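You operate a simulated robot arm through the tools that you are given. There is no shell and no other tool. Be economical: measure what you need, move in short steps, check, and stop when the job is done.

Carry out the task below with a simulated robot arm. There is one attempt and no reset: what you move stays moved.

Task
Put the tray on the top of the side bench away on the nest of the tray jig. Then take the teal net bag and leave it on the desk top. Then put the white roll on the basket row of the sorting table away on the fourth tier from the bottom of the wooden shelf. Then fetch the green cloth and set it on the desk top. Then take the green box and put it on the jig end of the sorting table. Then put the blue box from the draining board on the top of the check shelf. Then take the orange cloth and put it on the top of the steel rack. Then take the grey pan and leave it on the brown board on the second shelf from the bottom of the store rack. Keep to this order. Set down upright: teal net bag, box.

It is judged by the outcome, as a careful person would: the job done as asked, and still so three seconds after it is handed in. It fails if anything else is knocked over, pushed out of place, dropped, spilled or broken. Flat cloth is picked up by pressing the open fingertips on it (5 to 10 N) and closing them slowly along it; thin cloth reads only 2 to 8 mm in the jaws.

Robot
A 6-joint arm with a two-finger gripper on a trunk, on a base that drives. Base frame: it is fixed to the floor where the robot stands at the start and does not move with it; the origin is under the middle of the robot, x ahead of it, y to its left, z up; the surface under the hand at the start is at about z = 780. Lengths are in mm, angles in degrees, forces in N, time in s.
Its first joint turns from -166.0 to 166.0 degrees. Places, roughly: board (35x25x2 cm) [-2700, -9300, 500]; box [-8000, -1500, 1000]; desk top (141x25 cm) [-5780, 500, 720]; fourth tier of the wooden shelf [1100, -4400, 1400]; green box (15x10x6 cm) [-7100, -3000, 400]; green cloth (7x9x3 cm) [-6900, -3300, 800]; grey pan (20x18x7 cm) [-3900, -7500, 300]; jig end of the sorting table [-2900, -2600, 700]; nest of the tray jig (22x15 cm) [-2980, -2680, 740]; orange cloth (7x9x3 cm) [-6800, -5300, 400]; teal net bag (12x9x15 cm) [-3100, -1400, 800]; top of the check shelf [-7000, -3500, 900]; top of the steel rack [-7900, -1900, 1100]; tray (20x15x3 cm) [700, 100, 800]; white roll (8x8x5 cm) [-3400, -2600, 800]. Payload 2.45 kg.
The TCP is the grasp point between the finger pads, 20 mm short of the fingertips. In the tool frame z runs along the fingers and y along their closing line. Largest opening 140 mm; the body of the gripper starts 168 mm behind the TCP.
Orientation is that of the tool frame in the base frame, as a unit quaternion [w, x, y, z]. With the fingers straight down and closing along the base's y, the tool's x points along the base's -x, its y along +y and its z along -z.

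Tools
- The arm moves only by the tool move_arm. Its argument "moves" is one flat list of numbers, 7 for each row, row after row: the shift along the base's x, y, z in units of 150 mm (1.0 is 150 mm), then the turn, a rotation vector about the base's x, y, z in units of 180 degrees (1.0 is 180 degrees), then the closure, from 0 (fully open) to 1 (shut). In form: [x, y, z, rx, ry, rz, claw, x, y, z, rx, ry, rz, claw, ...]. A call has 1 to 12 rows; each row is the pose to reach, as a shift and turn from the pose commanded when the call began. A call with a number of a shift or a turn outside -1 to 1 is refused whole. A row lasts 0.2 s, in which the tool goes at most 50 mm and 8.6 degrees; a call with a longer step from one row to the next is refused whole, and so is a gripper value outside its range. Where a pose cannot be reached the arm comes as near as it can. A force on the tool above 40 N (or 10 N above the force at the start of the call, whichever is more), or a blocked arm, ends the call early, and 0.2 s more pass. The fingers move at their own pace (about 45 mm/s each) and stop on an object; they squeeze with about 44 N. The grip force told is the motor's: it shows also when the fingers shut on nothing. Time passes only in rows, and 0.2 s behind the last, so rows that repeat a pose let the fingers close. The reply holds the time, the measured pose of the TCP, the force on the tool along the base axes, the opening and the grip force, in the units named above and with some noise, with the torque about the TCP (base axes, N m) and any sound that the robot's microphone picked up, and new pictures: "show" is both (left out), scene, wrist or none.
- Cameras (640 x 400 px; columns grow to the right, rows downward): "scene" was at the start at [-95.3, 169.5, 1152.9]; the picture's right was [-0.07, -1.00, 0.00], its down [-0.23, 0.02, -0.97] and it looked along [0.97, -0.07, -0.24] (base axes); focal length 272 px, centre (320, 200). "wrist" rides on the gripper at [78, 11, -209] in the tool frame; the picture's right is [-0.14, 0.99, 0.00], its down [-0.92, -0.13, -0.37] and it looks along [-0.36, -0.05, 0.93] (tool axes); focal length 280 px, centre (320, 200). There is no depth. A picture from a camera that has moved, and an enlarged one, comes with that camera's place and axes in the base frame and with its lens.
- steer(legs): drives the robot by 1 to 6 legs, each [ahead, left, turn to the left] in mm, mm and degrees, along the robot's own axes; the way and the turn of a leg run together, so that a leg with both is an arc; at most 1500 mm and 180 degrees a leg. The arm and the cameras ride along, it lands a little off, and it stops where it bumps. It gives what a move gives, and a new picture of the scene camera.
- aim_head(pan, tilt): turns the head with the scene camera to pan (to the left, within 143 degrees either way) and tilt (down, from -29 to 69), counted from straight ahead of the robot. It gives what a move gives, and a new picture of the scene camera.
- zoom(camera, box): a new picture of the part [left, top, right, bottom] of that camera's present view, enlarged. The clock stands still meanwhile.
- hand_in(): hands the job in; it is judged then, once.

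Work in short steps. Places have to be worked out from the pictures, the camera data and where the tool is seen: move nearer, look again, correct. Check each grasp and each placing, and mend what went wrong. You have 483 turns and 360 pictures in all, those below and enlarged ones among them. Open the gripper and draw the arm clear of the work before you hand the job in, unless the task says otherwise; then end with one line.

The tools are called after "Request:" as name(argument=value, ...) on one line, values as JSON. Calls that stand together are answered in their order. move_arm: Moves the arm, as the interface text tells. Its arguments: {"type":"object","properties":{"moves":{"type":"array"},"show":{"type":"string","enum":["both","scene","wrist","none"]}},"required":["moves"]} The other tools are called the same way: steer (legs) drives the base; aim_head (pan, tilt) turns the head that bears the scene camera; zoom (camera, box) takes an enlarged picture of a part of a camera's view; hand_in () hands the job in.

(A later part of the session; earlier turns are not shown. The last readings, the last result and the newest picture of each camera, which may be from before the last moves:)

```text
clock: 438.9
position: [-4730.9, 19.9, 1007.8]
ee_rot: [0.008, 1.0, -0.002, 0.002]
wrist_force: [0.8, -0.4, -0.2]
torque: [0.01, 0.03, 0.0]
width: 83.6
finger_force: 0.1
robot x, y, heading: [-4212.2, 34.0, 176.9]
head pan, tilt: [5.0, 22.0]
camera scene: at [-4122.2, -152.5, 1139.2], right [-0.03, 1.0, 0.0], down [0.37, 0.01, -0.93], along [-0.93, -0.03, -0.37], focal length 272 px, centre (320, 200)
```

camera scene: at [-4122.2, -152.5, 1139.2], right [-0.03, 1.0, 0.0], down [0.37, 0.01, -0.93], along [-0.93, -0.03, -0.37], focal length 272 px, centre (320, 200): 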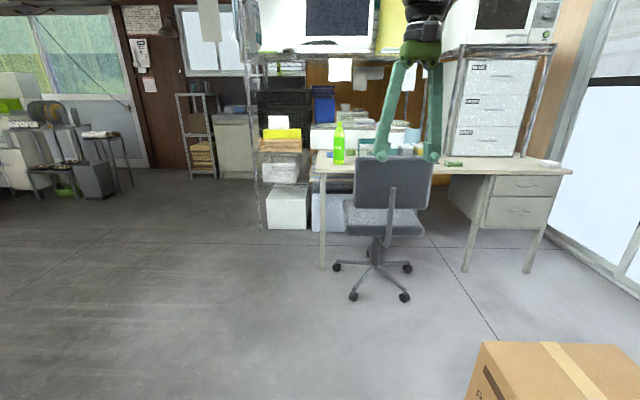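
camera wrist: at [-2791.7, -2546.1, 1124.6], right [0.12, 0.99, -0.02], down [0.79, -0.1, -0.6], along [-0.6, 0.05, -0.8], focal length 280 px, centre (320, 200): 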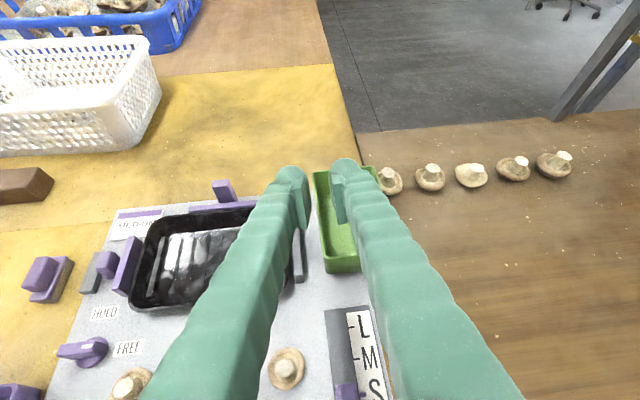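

I'm slightly too close to the carton, so I'll shift left first, then continue to the sink area.

Request:
steer(legs=[[0, 200, 3], [750, 200, 0], [600, 700, 0], [1200, 400, 0]])

Request:
aim_head(pan=0, tilt=10)

```text
clock: 454.6
position: [-7258.6, -1539.7, 1007.1]
ee_rot: [0.008, 1.0, 0.029, 0.002]
wrist_force: [0.1, 0.2, 0.4]
torque: [0.02, -0.02, 0.01]
width: 84.1
finger_force: 0.1
robot x, y, heading: [-6741.0, -1492.4, -179.6]
head pan, tilt: [5.0, 22.0]
camera scene: at [-6640.1, -1674.8, 1139.2], right [-0.09, 1.0, 0.0], down [0.37, 0.03, -0.93], along [-0.92, -0.09, -0.37], focal length 272 px, centre (320, 200)
```

scene: 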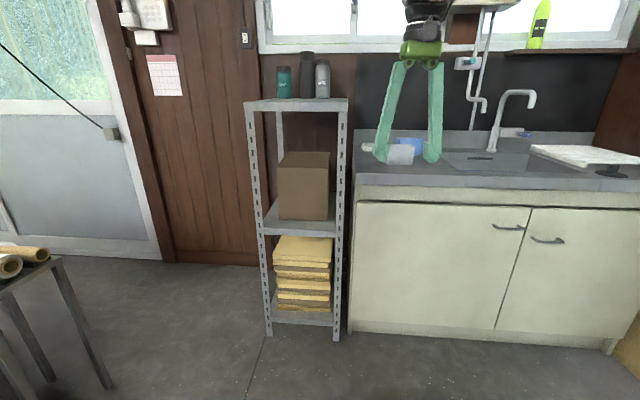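

```text
clock: 455.4
position: [-7258.1, -1540.0, 1007.8]
ee_rot: [0.008, 1.0, 0.028, 0.001]
wrist_force: [-0.5, -0.5, -1.2]
torque: [0.03, -0.04, -0.01]
width: 83.8
finger_force: 0.0
robot x, y, heading: [-6739.0, -1494.0, -179.7]
head pan, tilt: [0.0, 10.0]
camera scene: at [-6640.7, -1666.8, 1158.7], right [-0.01, 1.0, 0.0], down [0.17, 0.0, -0.98], along [-0.98, -0.01, -0.17], focal length 272 px, centre (320, 200)
```

scene: 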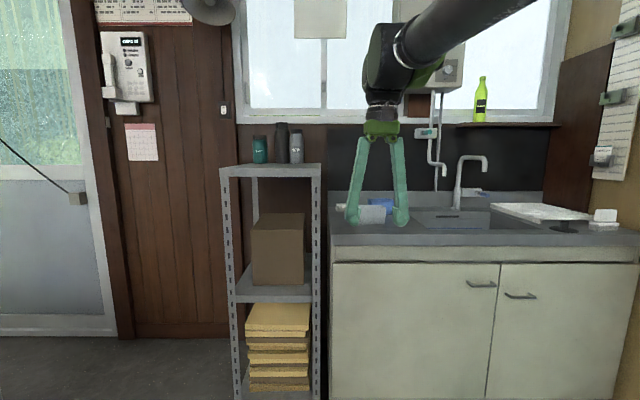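

Request:
zoom(camera="wrist", box=[0, 0, 640, 400])

Request:
zoom(camera="scene", box=[320, 140, 620, 270])

```text
1.00 times, centred on (320, 200) of wrist (not enlarged: the box is as wide or as high as the picture)
camera zoom: at [-7181.1, -1542.9, 1216.5], right [-0.08, -1.0, 0.01], down [-0.93, 0.08, 0.36], along [-0.36, 0.02, -0.93], focal length 280 px, centre (320, 200)
```

zoom: 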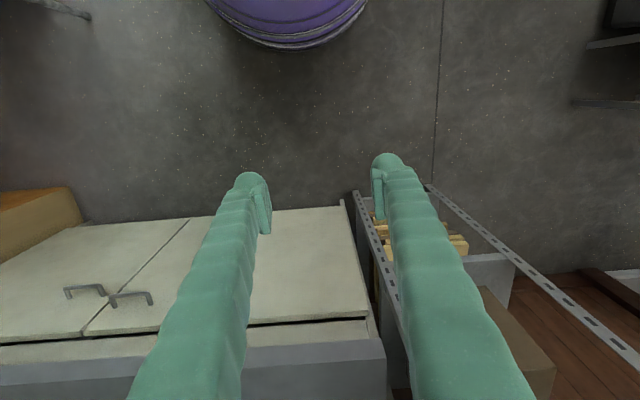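

```text
2.13 times, centred on (470, 205) of scene
camera zoom: at [-6640.7, -1666.8, 1158.7], right [-0.01, 1.0, 0.0], down [0.17, 0.0, -0.98], along [-0.98, -0.01, -0.17], focal length 581 px, centre (0, 189)
```

zoom: 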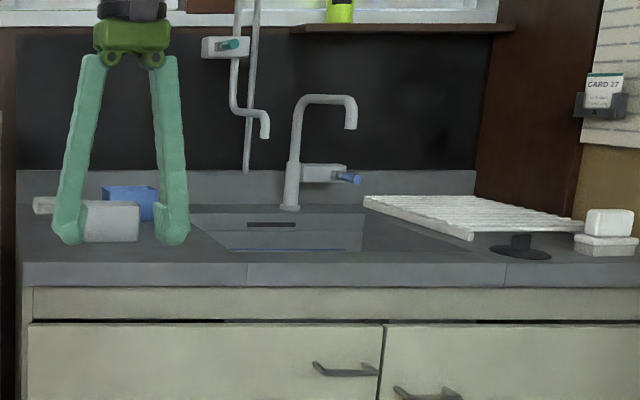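

The blue box is on the left of the worktop behind the hand, at about (-7975,-1375). I'll drive closer and look from above.

Request:
steer(legs=[[500, -60, 0]])

Request:
zoom(camera="wrist", box=[0, 0, 640, 400])

```text
clock: 458.3
position: [-7758.4, -1484.2, 1007.7]
ee_rot: [0.008, 1.0, 0.03, 0.001]
wrist_force: [-0.7, 0.9, -1.6]
torque: [-0.01, -0.01, -0.02]
width: 84.2
finger_force: 0.0
robot x, y, heading: [-7241.2, -1435.6, -179.5]
head pan, tilt: [0.0, 10.0]
camera scene: at [-7140.4, -1608.6, 1158.8], right [-0.01, 1.0, 0.0], down [0.17, 0.0, -0.98], along [-0.98, -0.01, -0.17], focal length 272 px, centre (320, 200)
```

scene: 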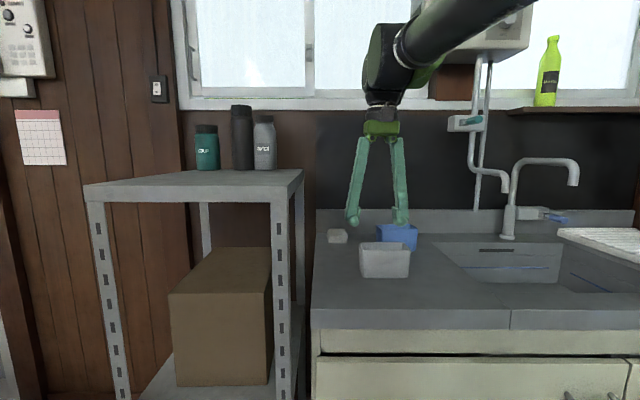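

```text
1.00 times, centred on (320, 200) of wrist (not enlarged: the box is as wide or as high as the picture)
camera zoom: at [-7681.3, -1486.2, 1216.5], right [-0.08, -1.0, 0.01], down [-0.93, 0.08, 0.36], along [-0.36, 0.01, -0.93], focal length 280 px, centre (320, 200)
```

zoom: 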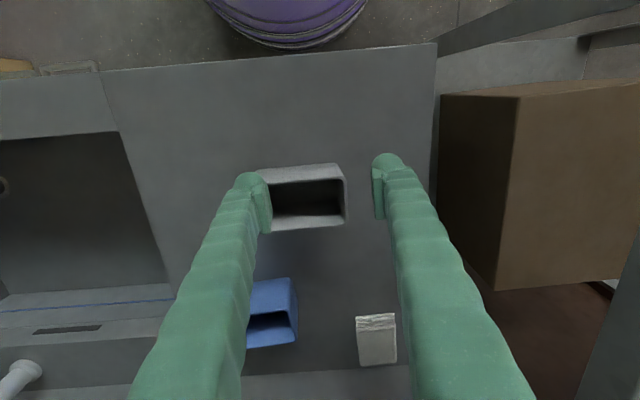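

Request:
move_arm(moves=[0.05, 0.25, 0.05, 0, 0, 0, 0.2, 0.1, 0.5, 0.1, 0, 0, 0, 0, 0.1, 0.75, 0.1, 0, 0, 0, 0, 0.1, 0.95, 0.1, 0, 0, 0, 0], show="wrist")

Request:
zoom(camera="wrist", box=[240, 130, 480, 400])

```text
clock: 459.3
position: [-7742.5, -1341.0, 1022.1]
ee_rot: [0.008, 1.0, 0.03, 0.002]
wrist_force: [0.2, -0.4, -0.4]
torque: [0.03, 0.01, 0.01]
width: 140.1
finger_force: 0.0
robot x, y, heading: [-7241.6, -1434.1, -179.2]
head pan, tilt: [0.0, 10.0]
camera wrist: at [-7665.3, -1344.2, 1231.4], right [-0.08, -1.0, 0.01], down [-0.93, 0.08, 0.36], along [-0.36, 0.01, -0.93], focal length 280 px, centre (320, 200)
```

wrist: 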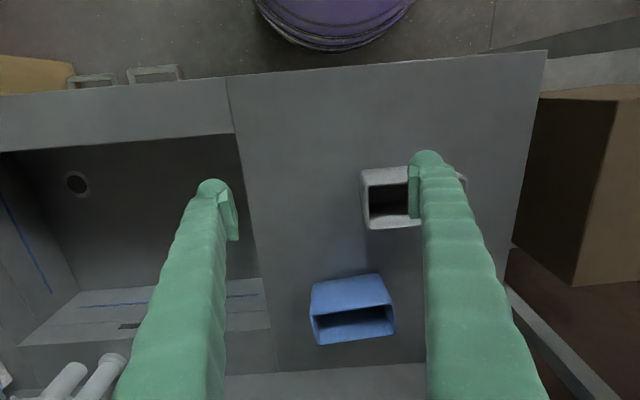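

```text
1.48 times, centred on (360, 265) of wrist
camera zoom: at [-7665.3, -1344.2, 1231.4], right [-0.08, -1.0, 0.01], down [-0.93, 0.08, 0.36], along [-0.36, 0.01, -0.93], focal length 415 px, centre (261, 104)
```

zoom: 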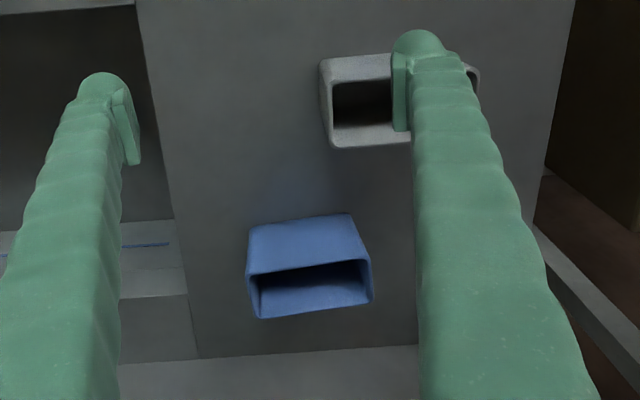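

The blue box: about 112 mm (y) × 55 mm (x), centre (-7979,-1373), rim z≈924, yawed ~7°. I'll rotate the tool to close along its short side and hover.

Request:
move_arm(moves=[-0.08, -0.02, 0, 0, 0, 0.047, 0.2, -0.16, -0.04, 0, 0, 0, 0.094, 0.2, -0.24, -0.06, 0, 0, 0, 0.141, 0.2, -0.32, -0.08, 0, 0, 0, 0.188, 0.2, -0.4, -0.1, 0, 0, 0, 0.235, 0.2, -0.5, -0.12, 0, 0, 0, 0.282, 0.2, -0.6, -0.14, 0, 0, 0, 0.329, 0.2, -0.7, -0.16, 0, 0, 0, 0.376, 0.2, -0.8, -0.18, 0, 0, 0, 0.423, 0.2, -0.9, -0.2, 0, 0, 0, 0.47, 0.2, -1, -0.21, 0, 0, 0, 0.515, 0.2], show="none")

Request:
move_arm(moves=[-0.2, 0, 0, 0, 0, 0, 0.3, -0.4, 0, 0, 0, 0, 0, 0.3, -0.57, 0, -0.1, 0, 0, 0, 0.3, -0.57, 0, -0.25, 0, 0, 0, 0.3])

```text
clock: 461.7
position: [-7894.3, -1372.0, 1023.0]
ee_rot: [0.005, 0.667, 0.745, 0.006]
wrist_force: [0.6, -0.4, 1.0]
torque: [-0.01, 0.01, -0.01]
width: 111.7
finger_force: 0.3
robot x, y, heading: [-7239.7, -1433.2, -179.8]
head pan, tilt: [0.0, 10.0]
```

```text
clock: 462.7
position: [-7977.6, -1372.1, 984.2]
ee_rot: [0.004, 0.668, 0.744, 0.007]
wrist_force: [0.2, 0.8, 0.0]
torque: [-0.01, 0.01, -0.02]
width: 98.0
finger_force: 0.1
robot x, y, heading: [-7238.0, -1436.6, -179.4]
head pan, tilt: [0.0, 10.0]
camera scene: at [-7140.4, -1608.6, 1158.8], right [-0.01, 1.0, 0.0], down [0.17, 0.0, -0.98], along [-0.98, -0.01, -0.17], focal length 272 px, centre (320, 200)
camera wrist: at [-7978.1, -1295.1, 1193.2], right [1.0, -0.03, 0.01], down [-0.03, -0.93, 0.36], along [0.0, -0.36, -0.93], focal length 280 px, centre (320, 200)
```

scene: 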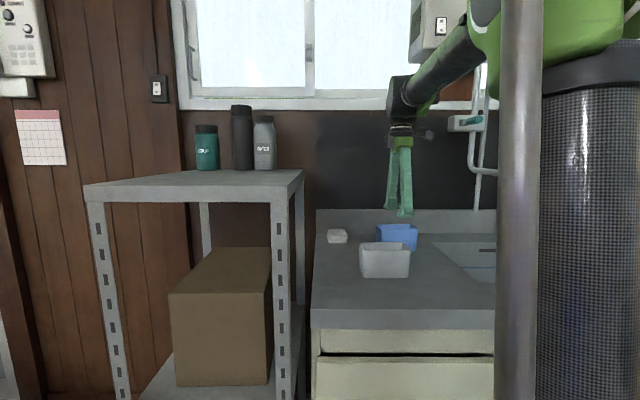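
wrist: 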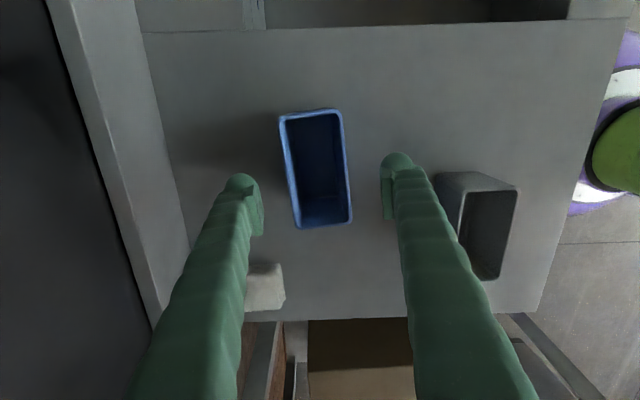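

Request:
move_arm(moves=[-0.01, 0.03, -0.2, 0, 0, 0, 0.4, -0.01, 0.04, -0.4, 0, 0, 0, 0.4, -0.01, 0.04, -0.59, 0, 0, 0, 0.4, -0.01, 0.04, -0.59, 0, 0, 0, 0.6, -0.01, 0.04, -0.59, 0, 0, 0, 0.75, -0.01, 0.04, -0.59, 0, 0, 0, 0.75, -0.01, 0.04, -0.59, 0, 0, 0, 0.75], show="wrist")

```text
clock: 464.3
position: [-7979.1, -1365.9, 893.9]
ee_rot: [0.004, 0.668, 0.745, 0.007]
wrist_force: [0.3, 0.6, 0.7]
torque: [0.04, -0.03, -0.02]
width: 63.9
finger_force: 43.8
robot x, y, heading: [-7240.8, -1432.1, -179.7]
head pan, tilt: [0.0, 10.0]
camera wrist: at [-7979.9, -1288.0, 1104.3], right [1.0, -0.03, 0.02], down [-0.03, -0.93, 0.36], along [0.0, -0.36, -0.93], focal length 280 px, centre (320, 200)
```

wrist: 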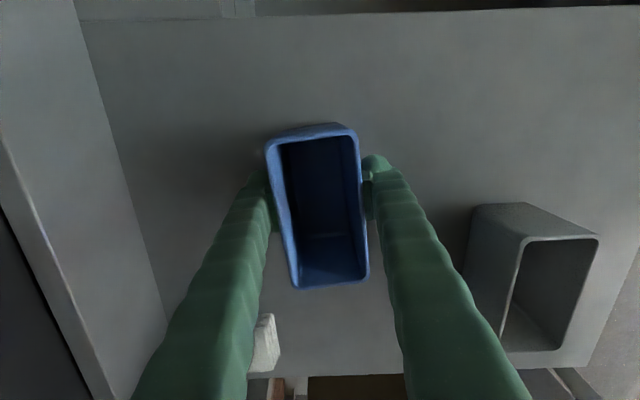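

The blue box is gripped. I'll lift it, retract and drive to the check shelf.

Request:
move_arm(moves=[0, 0, 0.15, 0, 0, 0, 0.75, 0, 0, 0.4, 0, 0, 0, 0.75, 0, 0, 0.7, 0, 0, 0, 0.75, 0, 0, 0.95, 0, 0, 0, 0.75], show="wrist")

Request:
move_arm(moves=[0.25, 0, 0.1, 0, 0, 0, 0.75, 0.5, 0, 0.2, 0, 0, 0, 0.75, 0.75, -0.1, 0.2, 0, 0, 0, 0.75, 1, -0.2, 0.2, 0, 0, 0, 0.75], show="none")

Request:
move_arm(moves=[0.25, 0, 0, 0, 0, 0, 0.75, 0.5, 0, 0, 0, 0, 0, 0.75, 0.75, -0.1, 0, 0, 0, 0, 0.75, 0.9, -0.2, 0, 0, 0, 0, 0.75], show="none")

Request:
steer(legs=[[-750, 30, 0], [-130, 850, 0], [-60, 850, 0]])

Request:
aim_head(pan=15, tilt=20)

```text
clock: 465.3
position: [-7979.0, -1367.2, 1039.6]
ee_rot: [0.004, 0.668, 0.744, 0.008]
wrist_force: [0.4, 0.5, -1.4]
torque: [0.02, -0.05, -0.03]
width: 63.7
finger_force: 43.7
robot x, y, heading: [-7241.3, -1434.3, -179.4]
head pan, tilt: [0.0, 10.0]
camera wrist: at [-7980.2, -1289.2, 1249.0], right [1.0, -0.03, 0.02], down [-0.03, -0.93, 0.36], along [0.0, -0.36, -0.93], focal length 280 px, centre (320, 200)
```

wrist: 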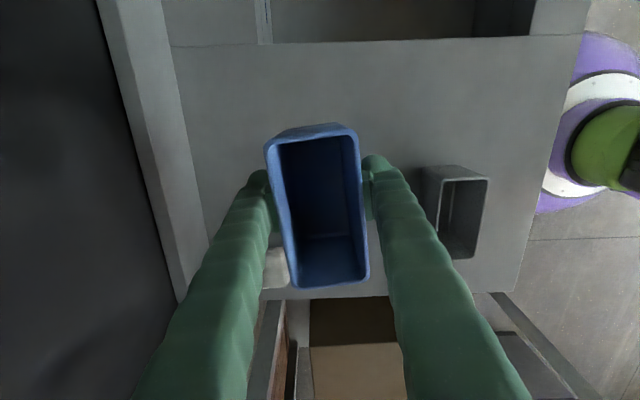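

```text
clock: 466.3
position: [-7832.0, -1398.1, 1067.0]
ee_rot: [0.004, 0.668, 0.745, 0.006]
wrist_force: [-0.3, -0.1, -0.1]
torque: [-0.01, -0.11, 0.01]
width: 63.6
finger_force: 43.7
robot x, y, heading: [-7236.7, -1434.6, -179.2]
head pan, tilt: [0.0, 10.0]
```

```text
clock: 467.3
position: [-7698.0, -1429.0, 1068.0]
ee_rot: [0.003, 0.669, 0.744, 0.007]
wrist_force: [0.0, -0.3, -0.8]
torque: [-0.01, -0.03, 0.03]
width: 63.5
finger_force: 44.2
robot x, y, heading: [-7235.2, -1436.9, -179.5]
head pan, tilt: [0.0, 10.0]
```

```text
clock: 479.5
position: [-6737.3, -3117.7, 1067.9]
ee_rot: [0.004, 0.664, 0.748, 0.007]
wrist_force: [-0.6, -0.2, -0.8]
torque: [-0.01, 0.0, -0.01]
width: 63.8
finger_force: 44.3
robot x, y, heading: [-6283.0, -3120.5, -179.1]
head pan, tilt: [0.0, 10.0]
camera scene: at [-6178.0, -3293.5, 1158.8], right [-0.02, 1.0, 0.0], down [0.17, 0.0, -0.98], along [-0.98, -0.02, -0.17], focal length 272 px, centre (320, 200)
```

scene: 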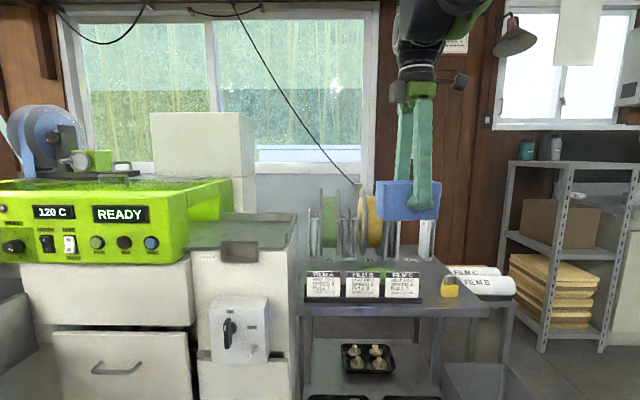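

```text
clock: 480.3
position: [-6736.1, -3119.6, 1068.1]
ee_rot: [0.004, 0.664, 0.748, 0.007]
wrist_force: [-0.3, 0.5, -1.0]
torque: [-0.02, 0.0, 0.0]
width: 63.6
finger_force: 44.0
robot x, y, heading: [-6278.7, -3120.3, -178.9]
head pan, tilt: [15.0, 20.0]
camera scene: at [-6174.6, -3317.5, 1142.5], right [-0.28, 0.96, 0.0], down [0.33, 0.09, -0.94], along [-0.9, -0.26, -0.34], focal length 272 px, centre (320, 200)
```

scene: 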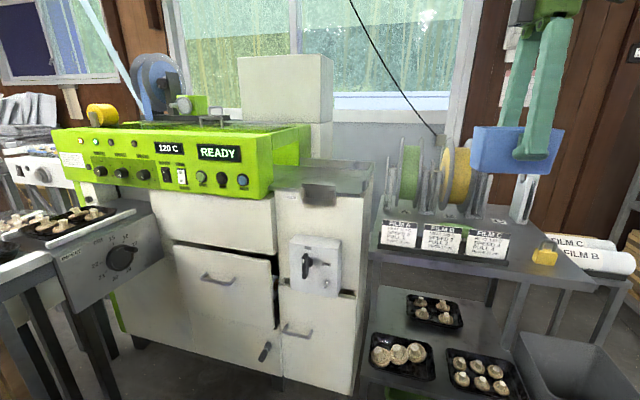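

The check top spans about x -6970…-7370, y -3412…-3704 at z≈872. I'll shift left 180 mm and view it from above.

Request:
steer(legs=[[0, 180, -1]])

Request:
move_arm(moves=[-0.2, -0.2, 0.05, 0, 0, 0, 0.75, -0.4, -0.4, 0.05, 0, 0, 0, 0.75, -0.6, -0.6, 0.05, 0, 0, 0, 0.75, -0.8, -0.8, 0.05, 0, 0, 0, 0.75, -1, -1, 0.05, 0, 0, 0, 0.75])

```text
clock: 481.8
position: [-6735.4, -3289.8, 1068.2]
ee_rot: [0.004, 0.669, 0.743, 0.007]
wrist_force: [-0.3, -0.4, -1.7]
torque: [-0.03, 0.0, 0.02]
width: 63.7
finger_force: 44.3
robot x, y, heading: [-6272.7, -3294.9, -179.3]
head pan, tilt: [15.0, 20.0]
camera scene: at [-6175.0, -3496.8, 1142.5], right [-0.26, 0.96, 0.0], down [0.33, 0.09, -0.94], along [-0.91, -0.25, -0.34], focal length 272 px, centre (320, 200)
```

scene: 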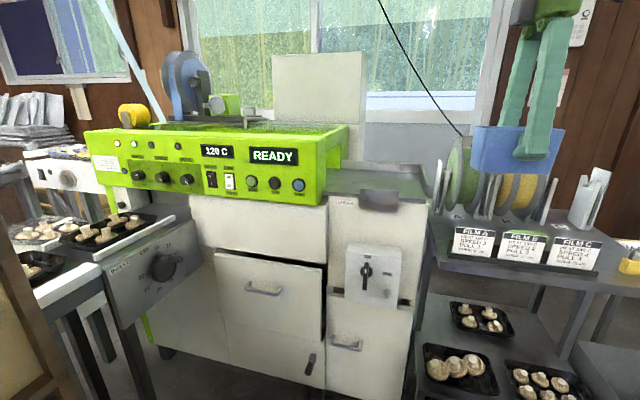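

```text
clock: 483.0
position: [-6883.8, -3441.4, 1075.6]
ee_rot: [0.003, 0.67, 0.742, 0.007]
wrist_force: [0.6, 0.2, -0.7]
torque: [-0.05, 0.08, 0.0]
width: 63.9
finger_force: 43.3
robot x, y, heading: [-6277.6, -3297.0, -179.7]
head pan, tilt: [15.0, 20.0]
camera scene: at [-6174.8, -3496.7, 1142.5], right [-0.26, 0.96, 0.0], down [0.33, 0.09, -0.94], along [-0.91, -0.25, -0.34], focal length 272 px, centre (320, 200)
camera wrist: at [-6884.2, -3363.3, 1285.1], right [1.0, -0.03, 0.01], down [-0.04, -0.93, 0.36], along [0.0, -0.36, -0.93], focal length 280 px, centre (320, 200)
```

scene: 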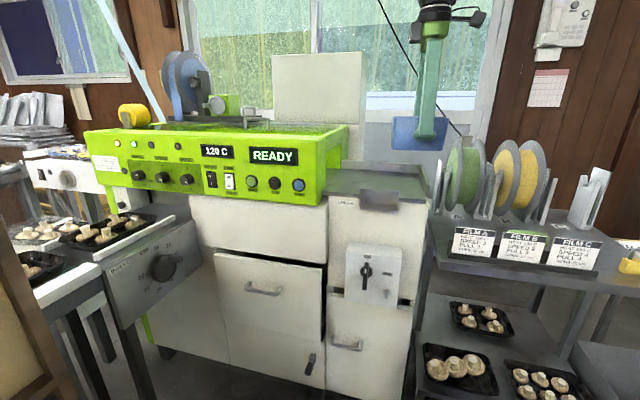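
wrist: 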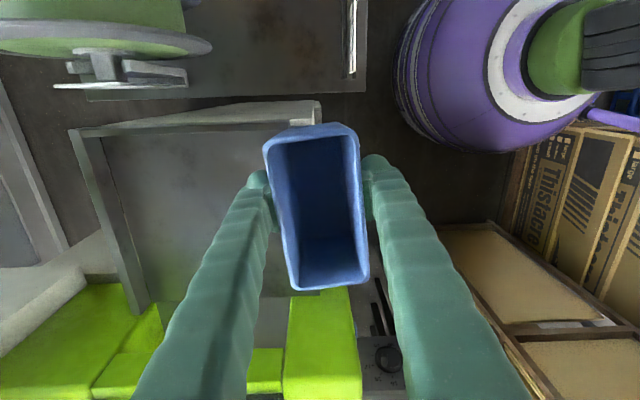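

The check top actually spans x -6885…-7175, y -3400…-3660 at z≈895. I'll move over (-7010,-3530) and lower partway.

Request:
move_arm(moves=[-0.2, -0.15, 0, 0, 0, 0, 0.75, -0.4, -0.3, 0, 0, 0, 0, 0.75, -0.6, -0.45, 0, 0, 0, 0, 0.75, -0.84, -0.59, 0, 0, 0, 0, 0.75, -0.84, -0.59, -0.2, 0, 0, 0, 0.75, -0.84, -0.59, -0.45, 0, 0, 0, 0.75, -0.84, -0.59, -0.6, 0, 0, 0, 0.75])

```text
clock: 484.6
position: [-7009.8, -3528.2, 986.5]
ee_rot: [0.005, 0.669, 0.743, 0.007]
wrist_force: [0.4, 0.1, -0.5]
torque: [0.0, 0.02, -0.01]
width: 63.6
finger_force: 44.3
robot x, y, heading: [-6278.1, -3300.9, -179.5]
head pan, tilt: [15.0, 20.0]
camera scene: at [-6175.1, -3496.9, 1142.5], right [-0.26, 0.96, 0.0], down [0.33, 0.09, -0.94], along [-0.91, -0.25, -0.34], focal length 272 px, centre (320, 200)
camera wrist: at [-7010.7, -3450.1, 1196.2], right [1.0, -0.03, 0.02], down [-0.04, -0.93, 0.36], along [0.0, -0.36, -0.93], focal length 280 px, centre (320, 200)
```

scene: 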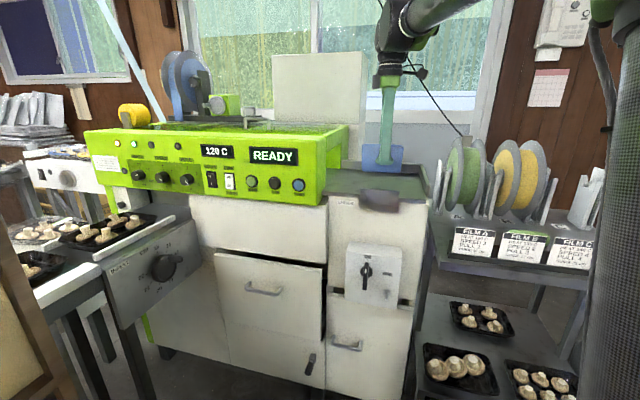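
wrist: 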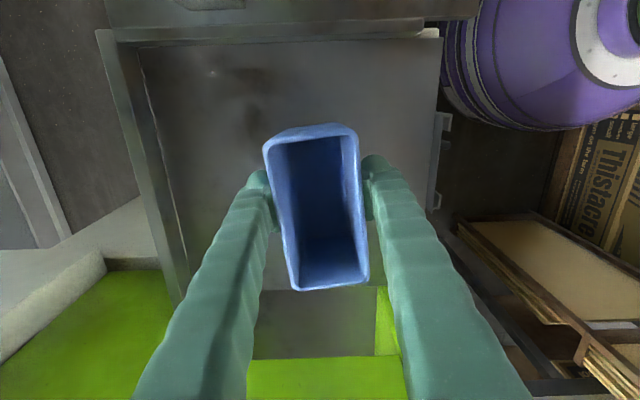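

Request:
move_arm(moves=[0, 0, -0.1, 0, 0, 0, 0.75, 0, 0, -0.2, 0, 0, 0, 0.75, 0, 0, -0.26, 0, 0, 0, 0.75, 0, 0, -0.3, 0, 0, 0, 0.75, 0, 0, -0.33, 0, 0, 0, 0.75, 0, 0, -0.36, 0, 0, 0, 0.75, 0, 0, -0.39, 0, 0, 0, 0.75], show="none")

Request:
zoom(camera="scene", box=[310, 100, 450, 230])

```text
clock: 486.2
position: [-7010.1, -3528.0, 929.5]
ee_rot: [0.005, 0.669, 0.743, 0.007]
wrist_force: [0.3, -2.1, 31.5]
torque: [0.04, 0.06, -0.03]
width: 62.0
finger_force: 44.3
robot x, y, heading: [-6279.2, -3299.1, -179.4]
head pan, tilt: [15.0, 20.0]
```

```text
3.08 times, centred on (380, 165) of scene
camera zoom: at [-6174.0, -3496.6, 1142.4], right [-0.26, 0.96, 0.0], down [0.33, 0.09, -0.94], along [-0.91, -0.25, -0.34], focal length 838 px, centre (135, 308)
```

zoom: 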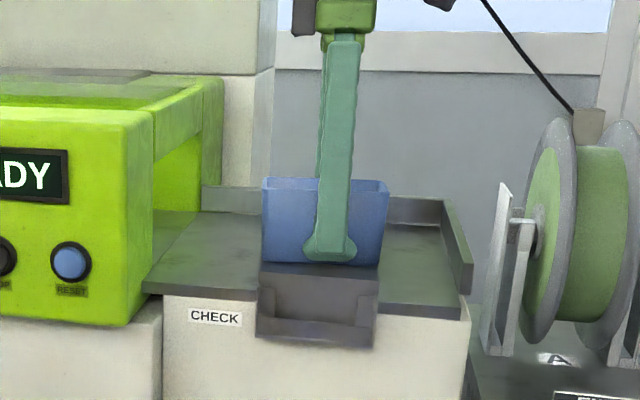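

Contact. I'll ease, open, and rise.

Request:
move_arm(moves=[0, 0, 0.012, 0, 0, 0, 0.6, 0, 0, 0.012, 0, 0, 0, 0.4, 0, 0, 0.012, 0, 0, 0, 0.38, 0, 0, 0.012, 0, 0, 0, 0.38, 0, 0, 0.15, 0, 0, 0, 0.38, 0, 0, 0.4, 0, 0, 0, 0.38, 0, 0, 0.7, 0, 0, 0, 0.38, 0, 0, 1, 0, 0, 0, 0.38], show="wrist")

Request:
zoom(camera="scene", box=[310, 100, 450, 230])

```text
clock: 488.0
position: [-7010.1, -3527.8, 1075.9]
ee_rot: [0.004, 0.669, 0.743, 0.007]
wrist_force: [0.2, 0.2, -0.1]
torque: [0.0, -0.05, 0.0]
width: 86.7
finger_force: 0.1
robot x, y, heading: [-6274.5, -3299.0, -179.8]
head pan, tilt: [15.0, 20.0]
camera wrist: at [-7011.0, -3450.9, 1285.5], right [1.0, -0.03, 0.02], down [-0.04, -0.93, 0.36], along [0.0, -0.36, -0.93], focal length 280 px, centre (320, 200)
```

wrist: 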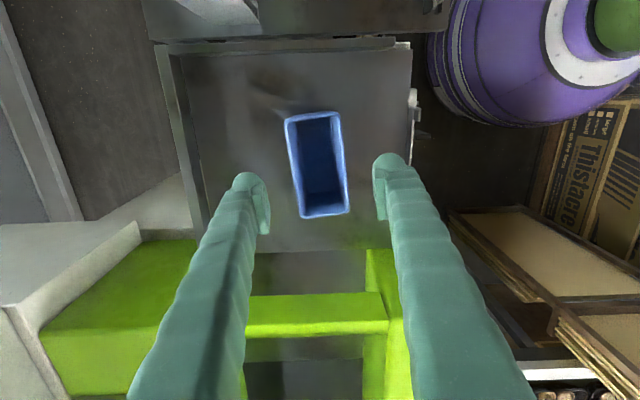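

```text
3.08 times, centred on (380, 165) of scene
camera zoom: at [-6175.2, -3496.9, 1142.5], right [-0.26, 0.96, 0.0], down [0.33, 0.09, -0.94], along [-0.91, -0.25, -0.34], focal length 838 px, centre (135, 308)
```

zoom: 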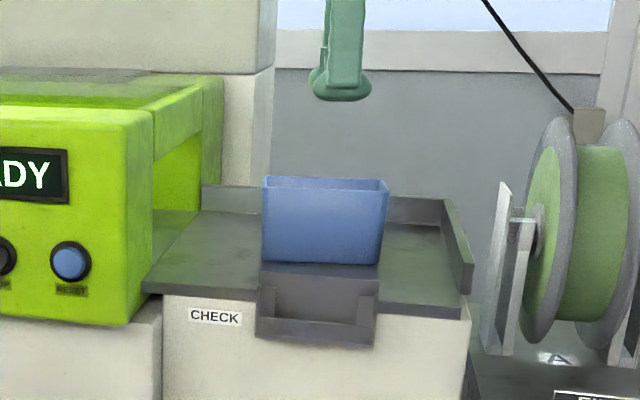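

The box stands on the check shelf. Next is the orange cloth near (-6800,-5300,400): I'll retract and look south for a path.

Request:
move_arm(moves=[0.2, 0.15, 0, 0, 0, -0.045, 0.4, 0.4, 0.3, 0, 0, 0, -0.09, 0.4, 0.6, 0.45, 0, 0, 0, -0.135, 0.4, 0.8, 0.6, 0, 0, 0, -0.18, 0.4, 1, 0.75, 0, 0, 0, -0.225, 0.4, 1, 0.9, 0, 0, 0, -0.27, 0.4, 1, 1, 0, 0, 0, -0.315, 0.4, 1, 1, 0, 0, 0, -0.36, 0.4, 1, 1, 0, 0, 0, -0.405, 0.4, 1, 1, 0, 0, 0, -0.45, 0.4, 1, 1, 0, 0, 0, -0.495, 0.4], show="none")

Request:
move_arm(moves=[0.25, 0.15, 0, 0, 0, 0, 0.4, 0.5, 0.3, 0, 0, 0, 0, 0.4, 0.75, 0.4, 0, 0, 0, 0, 0.4, 1, 0.5, 0, 0, 0, 0, 0.4], show="none")

Request:
aim_head(pan=80, tilt=20)

Request:
aim_head(pan=45, tilt=20)

```text
clock: 490.4
position: [-6859.7, -3378.5, 1076.4]
ee_rot: [0.008, 0.998, 0.059, 0.002]
wrist_force: [-0.8, 0.9, 0.2]
torque: [0.01, 0.0, 0.02]
width: 84.0
finger_force: 0.0
robot x, y, heading: [-6279.0, -3299.1, -179.5]
head pan, tilt: [15.0, 20.0]
```

```text
clock: 491.4
position: [-6710.2, -3304.8, 1078.9]
ee_rot: [0.009, 0.998, 0.059, 0.003]
wrist_force: [-0.1, -0.4, 0.0]
torque: [0.01, -0.06, -0.02]
width: 83.9
finger_force: 0.1
robot x, y, heading: [-6280.7, -3300.3, -179.4]
head pan, tilt: [15.0, 20.0]
```

```text
clock: 492.7
position: [-6711.4, -3304.5, 1078.1]
ee_rot: [0.008, 0.998, 0.06, 0.003]
wrist_force: [-0.3, -0.1, -0.1]
torque: [0.01, 0.01, -0.01]
width: 84.2
finger_force: 0.0
robot x, y, heading: [-6280.4, -3296.6, -179.8]
head pan, tilt: [80.0, 20.0]
camera scene: at [-6100.8, -3564.0, 1142.5], right [-0.99, 0.17, 0.0], down [0.06, 0.34, -0.94], along [-0.16, -0.93, -0.34], focal length 272 px, centre (320, 200)
```

scene: 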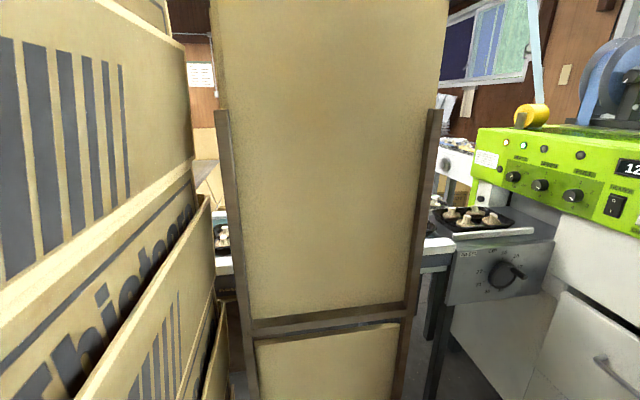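

```text
clock: 493.8
position: [-6710.3, -3304.5, 1079.9]
ee_rot: [0.008, 0.998, 0.061, 0.003]
wrist_force: [-1.2, -0.4, 0.4]
torque: [0.0, 0.05, 0.01]
width: 84.1
finger_force: 0.0
robot x, y, heading: [-6274.7, -3300.3, -179.7]
head pan, tilt: [45.0, 20.0]
camera scene: at [-6150.6, -3538.5, 1142.5], right [-0.71, 0.7, 0.0], down [0.24, 0.24, -0.94], along [-0.66, -0.67, -0.34], focal length 272 px, centre (320, 200)
```

scene: 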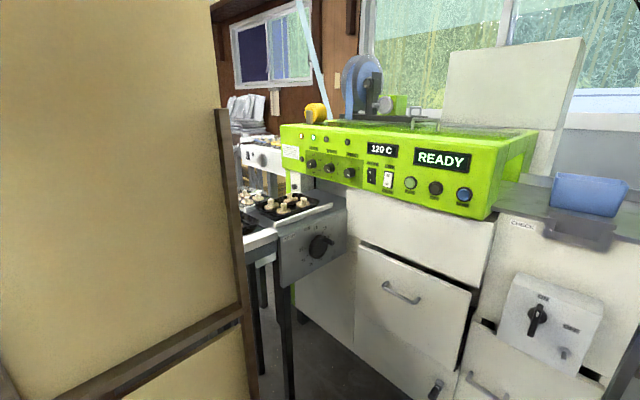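

That way is blocked by cartons and the conveyor. I'll go round by the east side, starting with the route back to the corridor.

Request:
steer(legs=[[-100, -1050, 0], [-750, -1030, 0], [-770, -1050, 0]])

```text
clock: 511.4
position: [-5079.3, -164.3, 1078.8]
ee_rot: [0.008, 0.998, 0.056, 0.003]
wrist_force: [0.4, 0.1, -0.1]
torque: [-0.03, 0.02, -0.01]
width: 84.0
finger_force: 0.1
robot x, y, heading: [-4644.4, -162.9, 179.6]
head pan, tilt: [45.0, 20.0]
camera scene: at [-4520.1, -401.9, 1142.5], right [-0.71, 0.71, 0.0], down [0.24, 0.24, -0.94], along [-0.67, -0.66, -0.34], focal length 272 px, centre (320, 200)
```

scene: 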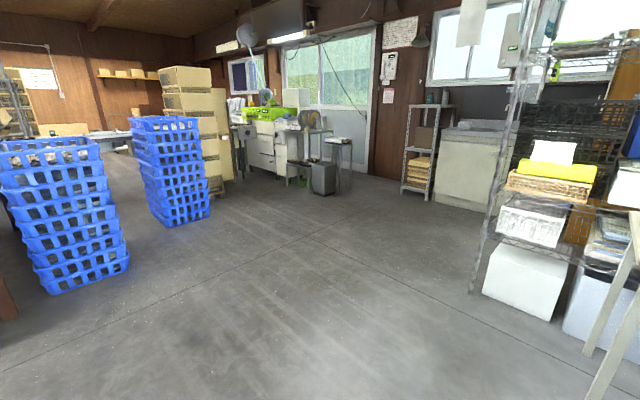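

Request:
steer(legs=[[-1150, -120, 0], [-1280, 0, 0]])

Request:
steer(legs=[[-350, 1200, 0], [-360, 1400, 0], [0, 1400, 0], [0, 1000, 0]])

Request:
aim_head(pan=30, tilt=10)

```text
clock: 523.2
position: [-2672.4, -62.0, 1078.0]
ee_rot: [0.008, 0.998, 0.055, 0.002]
wrist_force: [-0.5, 0.0, 0.3]
torque: [0.0, 0.01, 0.02]
width: 83.9
finger_force: 0.1
robot x, y, heading: [-2237.7, -63.0, 179.8]
head pan, tilt: [45.0, 20.0]
camera scene: at [-2114.5, -300.3, 1142.5], right [-0.7, 0.71, 0.0], down [0.24, 0.24, -0.94], along [-0.67, -0.66, -0.34], focal length 272 px, centre (320, 200)
```

scene: 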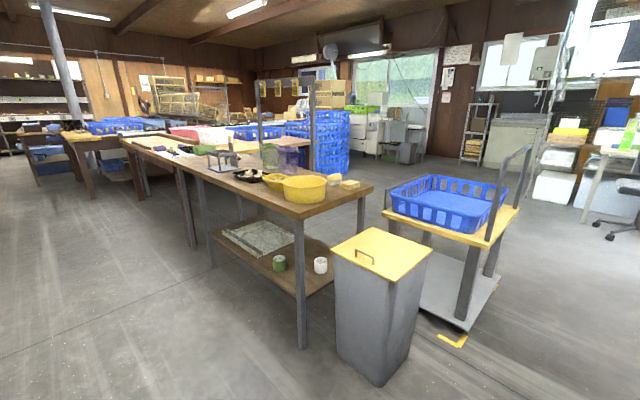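

```text
clock: 547.7
position: [-1957.2, -5064.7, 1079.2]
ee_rot: [0.007, 0.999, 0.05, 0.003]
wrist_force: [-1.1, 0.5, 0.9]
torque: [-0.04, -0.02, 0.0]
width: 84.0
finger_force: 0.1
robot x, y, heading: [-1529.7, -5068.0, 179.2]
head pan, tilt: [45.0, 20.0]
camera scene: at [-1402.3, -5309.7, 1142.5], right [-0.7, 0.72, 0.0], down [0.25, 0.24, -0.94], along [-0.67, -0.65, -0.34], focal length 272 px, centre (320, 200)
```

scene: 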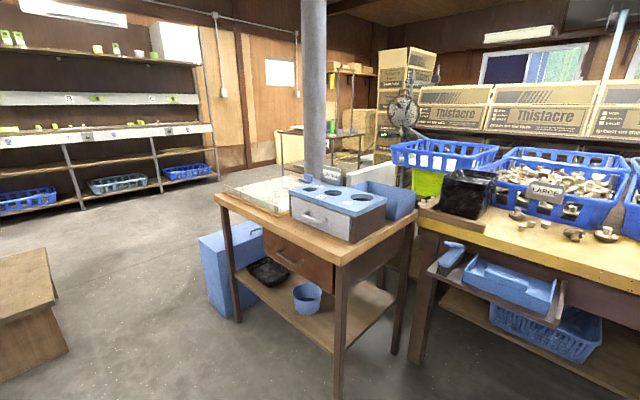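

```text
clock: 548.5
position: [-1958.1, -5065.3, 1078.0]
ee_rot: [0.008, 0.999, 0.05, 0.002]
wrist_force: [0.9, -0.2, -0.2]
torque: [-0.03, -0.06, 0.03]
width: 84.2
finger_force: 0.0
robot x, y, heading: [-1525.5, -5066.5, 179.5]
head pan, tilt: [30.0, 10.0]
camera scene: at [-1416.7, -5290.2, 1158.7], right [-0.49, 0.87, 0.0], down [0.15, 0.09, -0.98], along [-0.86, -0.48, -0.17], focal length 272 px, centre (320, 200)
```

scene: 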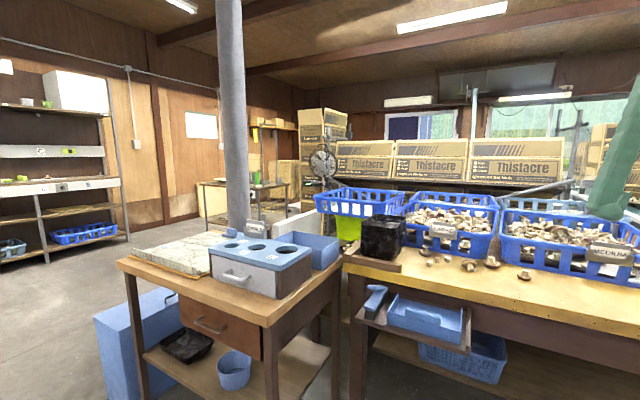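

The way runs south past the small table. I'll turn to face -y and look at the passage.

Request:
steer(legs=[[-150, 0, 0], [0, 0, 90]])

Request:
aim_head(pan=-10, tilt=22)

```text
clock: 553.6
position: [-1388.2, -5503.1, 1078.3]
ee_rot: [0.005, 0.682, 0.732, 0.007]
wrist_force: [0.6, 0.5, 0.4]
torque: [0.01, 0.0, 0.0]
width: 84.3
finger_force: 0.1
robot x, y, heading: [-1373.5, -5072.3, -92.4]
head pan, tilt: [30.0, 10.0]
camera scene: at [-1144.4, -4969.4, 1158.8], right [-0.89, -0.46, 0.0], down [-0.08, 0.15, -0.98], along [0.45, -0.87, -0.17], focal length 272 px, centre (320, 200)
```

scene: 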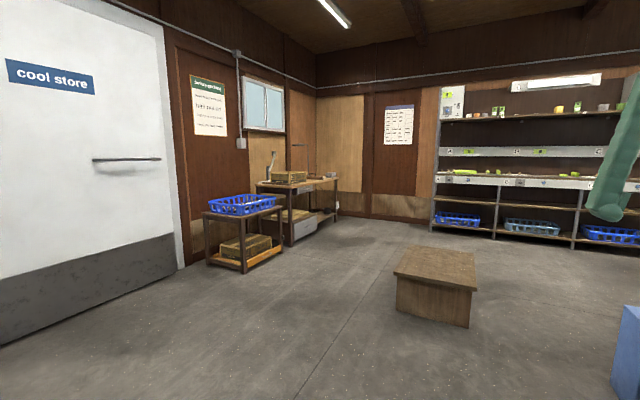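

```text
clock: 554.7
position: [-1388.2, -5501.6, 1078.0]
ee_rot: [0.004, 0.682, 0.732, 0.007]
wrist_force: [-0.1, -0.7, -0.4]
torque: [0.03, 0.02, 0.01]
width: 84.1
finger_force: 0.0
robot x, y, heading: [-1373.3, -5069.4, -92.3]
head pan, tilt: [-10.0, 22.0]
camera scene: at [-1207.4, -4977.5, 1139.3], right [-0.98, 0.22, 0.0], down [0.08, 0.37, -0.93], along [-0.2, -0.91, -0.37], focal length 272 px, centre (320, 200)
```

scene: 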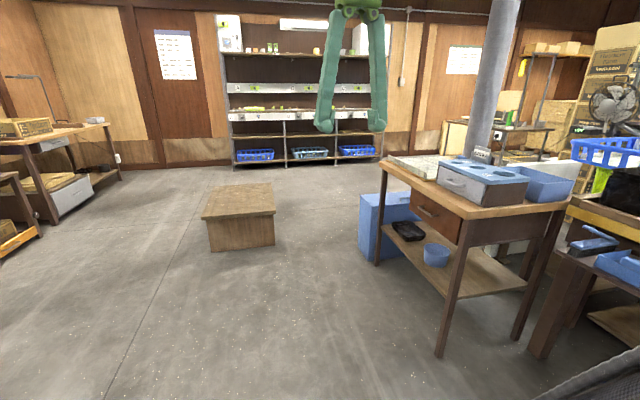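

The gap between the crate corner (-1262,-6905) and the blue container (-1877,-6617) is ~680 mm, so I'll approach it in line and check my pose before passing through.

Request:
steer(legs=[[0, 0, 2.3], [1300, -60, 0]])

Request:
aim_head(pan=-10, tilt=40)

```text
clock: 561.8
position: [-1438.1, -6833.7, 1078.9]
ee_rot: [0.004, 0.667, 0.745, 0.007]
wrist_force: [0.3, -0.5, 0.3]
torque: [0.01, 0.02, 0.03]
width: 84.0
finger_force: 0.1
robot x, y, heading: [-1438.8, -6406.7, -90.2]
head pan, tilt: [-10.0, 22.0]
camera scene: at [-1278.0, -6301.6, 1139.2], right [-0.98, 0.18, 0.0], down [0.07, 0.37, -0.93], along [-0.16, -0.91, -0.37], focal length 272 px, centre (320, 200)
```

scene: 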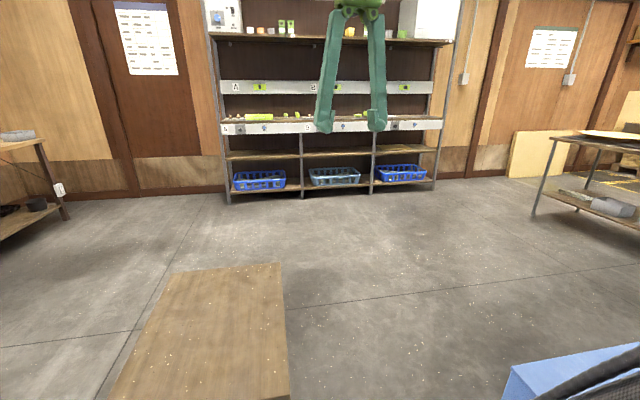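

```text
clock: 562.6
position: [-1437.1, -6833.6, 1078.8]
ee_rot: [0.004, 0.666, 0.746, 0.007]
wrist_force: [1.3, -0.6, 0.0]
torque: [0.04, 0.01, 0.0]
width: 84.2
finger_force: 0.1
robot x, y, heading: [-1439.1, -6400.3, -89.9]
head pan, tilt: [-10.0, 40.0]
camera scene: at [-1276.7, -6293.9, 1111.1], right [-0.98, 0.18, 0.0], down [0.11, 0.63, -0.77], along [-0.14, -0.75, -0.64], focal length 272 px, centre (320, 200)
```

scene: 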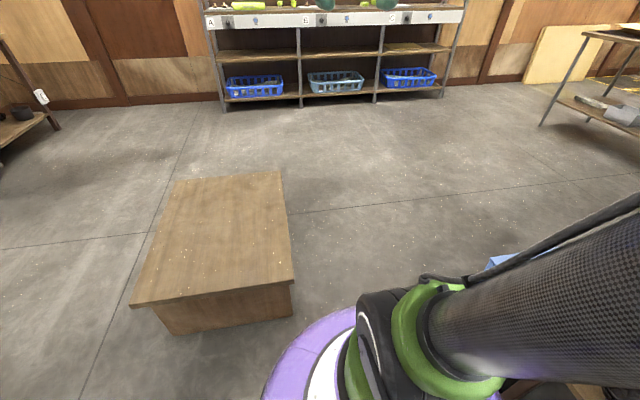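

Request:
steer(legs=[[120, -65, 0], [520, -190, 0], [450, -250, 0]])

Request:
aim_head(pan=-70, tilt=18)

```text
clock: 569.3
position: [-1964.7, -7914.3, 1078.3]
ee_rot: [0.004, 0.673, 0.74, 0.007]
wrist_force: [0.5, -0.4, -1.2]
torque: [-0.01, 0.02, -0.04]
width: 84.2
finger_force: 0.1
robot x, y, heading: [-1957.0, -7479.9, -91.4]
head pan, tilt: [-10.0, 40.0]
camera scene: at [-1794.0, -7377.2, 1111.1], right [-0.98, 0.19, 0.0], down [0.12, 0.63, -0.77], along [-0.15, -0.75, -0.64], focal length 272 px, centre (320, 200)
```

scene: 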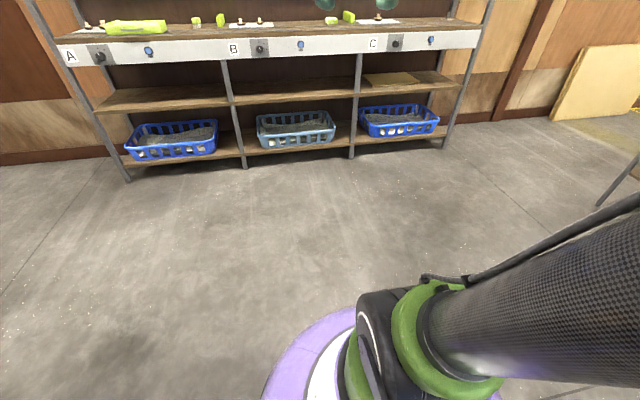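

```text
clock: 570.6
position: [-1964.0, -7913.1, 1078.6]
ee_rot: [0.004, 0.674, 0.739, 0.007]
wrist_force: [0.1, -0.4, -0.9]
torque: [0.02, 0.01, 0.02]
width: 84.0
finger_force: 0.0
robot x, y, heading: [-1955.5, -7482.4, -91.2]
head pan, tilt: [-70.0, 18.0]
camera scene: at [-1865.8, -7324.0, 1145.7], right [-0.32, 0.95, 0.0], down [0.29, 0.1, -0.95], along [-0.9, -0.31, -0.31], focal length 272 px, centre (320, 200)
```

scene: 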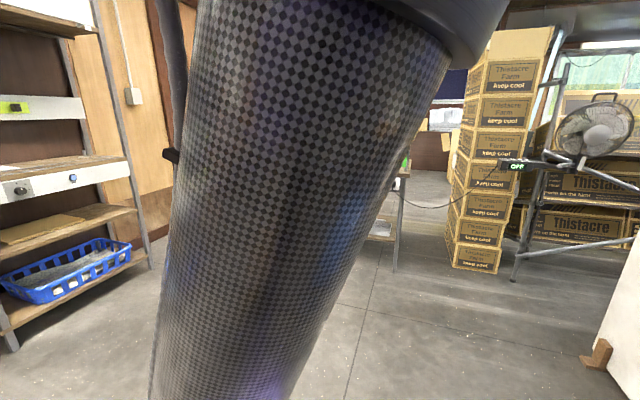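

I'm through, and the brown board is visible on the store rack's second shelf, section C. I'll turn west and look.

Request:
steer(legs=[[0, 0, -89]])

Request:
aim_head(pan=5, tilt=15)

```text
clock: 574.8
position: [-2391.2, -7483.4, 1078.6]
ee_rot: [0.008, 0.998, 0.057, 0.002]
wrist_force: [-0.2, -0.2, 0.3]
torque: [0.02, -0.01, 0.02]
width: 84.4
finger_force: 0.0
robot x, y, heading: [-1954.3, -7482.1, 179.9]
head pan, tilt: [-70.0, 18.0]
camera scene: at [-1798.7, -7567.9, 1145.7], right [0.94, 0.34, 0.0], down [0.1, -0.29, -0.95], along [-0.32, 0.89, -0.31], focal length 272 px, centre (320, 200)
```

scene: 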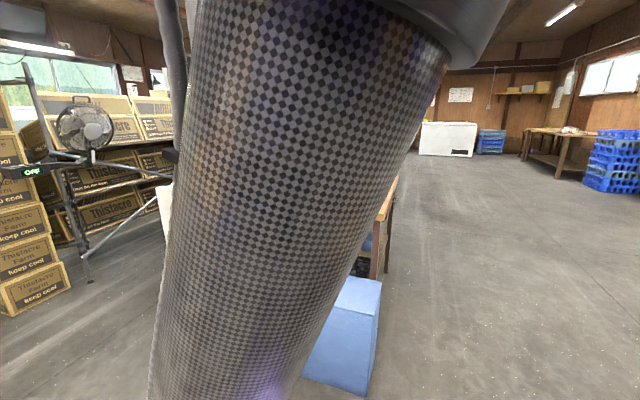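

```text
clock: 576.2
position: [-2390.3, -7482.6, 1078.4]
ee_rot: [0.008, 0.998, 0.056, 0.002]
wrist_force: [-0.3, -0.1, -0.4]
torque: [0.01, 0.01, 0.0]
width: 84.1
finger_force: 0.1
robot x, y, heading: [-1959.0, -7480.3, 180.0]
head pan, tilt: [5.0, 15.0]
camera scene: at [-1860.1, -7663.4, 1150.6], right [-0.08, 1.0, 0.0], down [0.26, 0.02, -0.97], along [-0.96, -0.08, -0.26], focal length 272 px, centre (320, 200)
```

scene: 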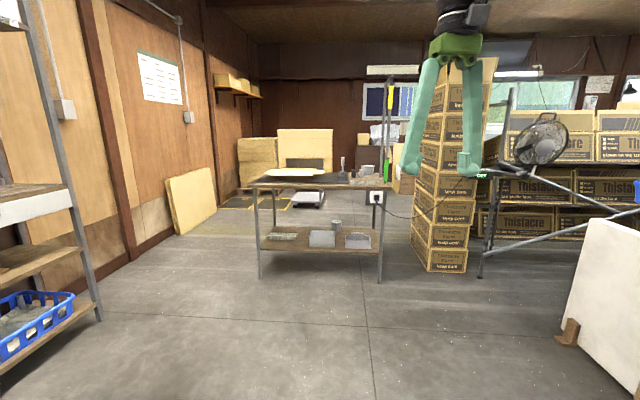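

The open passage is left of the middle table (y≈-8720). I'll drive through it and look onward; the pan's shelf is on that table too.

Request:
steer(legs=[[880, 1230, 0], [1400, 0, 0], [500, -300, 0]])

Request:
aim_head(pan=-25, tilt=12)

```text
refused: leg 1 is longer than a leg can be; nothing moved
```

```text
clock: 577.2
position: [-2391.7, -7483.1, 1079.0]
ee_rot: [0.007, 0.998, 0.055, 0.003]
wrist_force: [-1.0, -0.2, -0.6]
torque: [-0.01, -0.01, 0.01]
width: 83.8
finger_force: 0.1
robot x, y, heading: [-1956.7, -7485.7, 180.0]
head pan, tilt: [-25.0, 12.0]
camera scene: at [-1851.5, -7616.1, 1155.5], right [0.42, 0.91, 0.0], down [0.19, -0.09, -0.98], along [-0.89, 0.42, -0.21], focal length 272 px, centre (320, 200)
```

scene: 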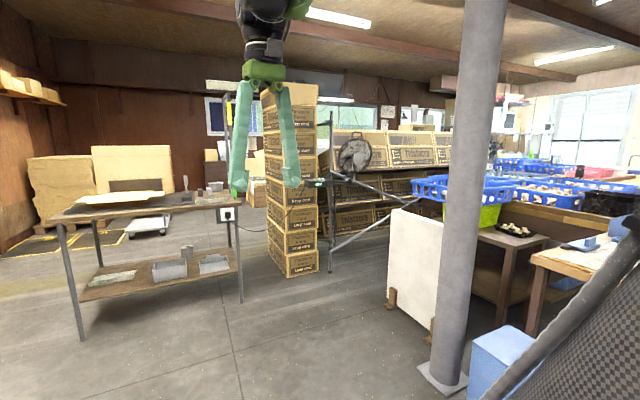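

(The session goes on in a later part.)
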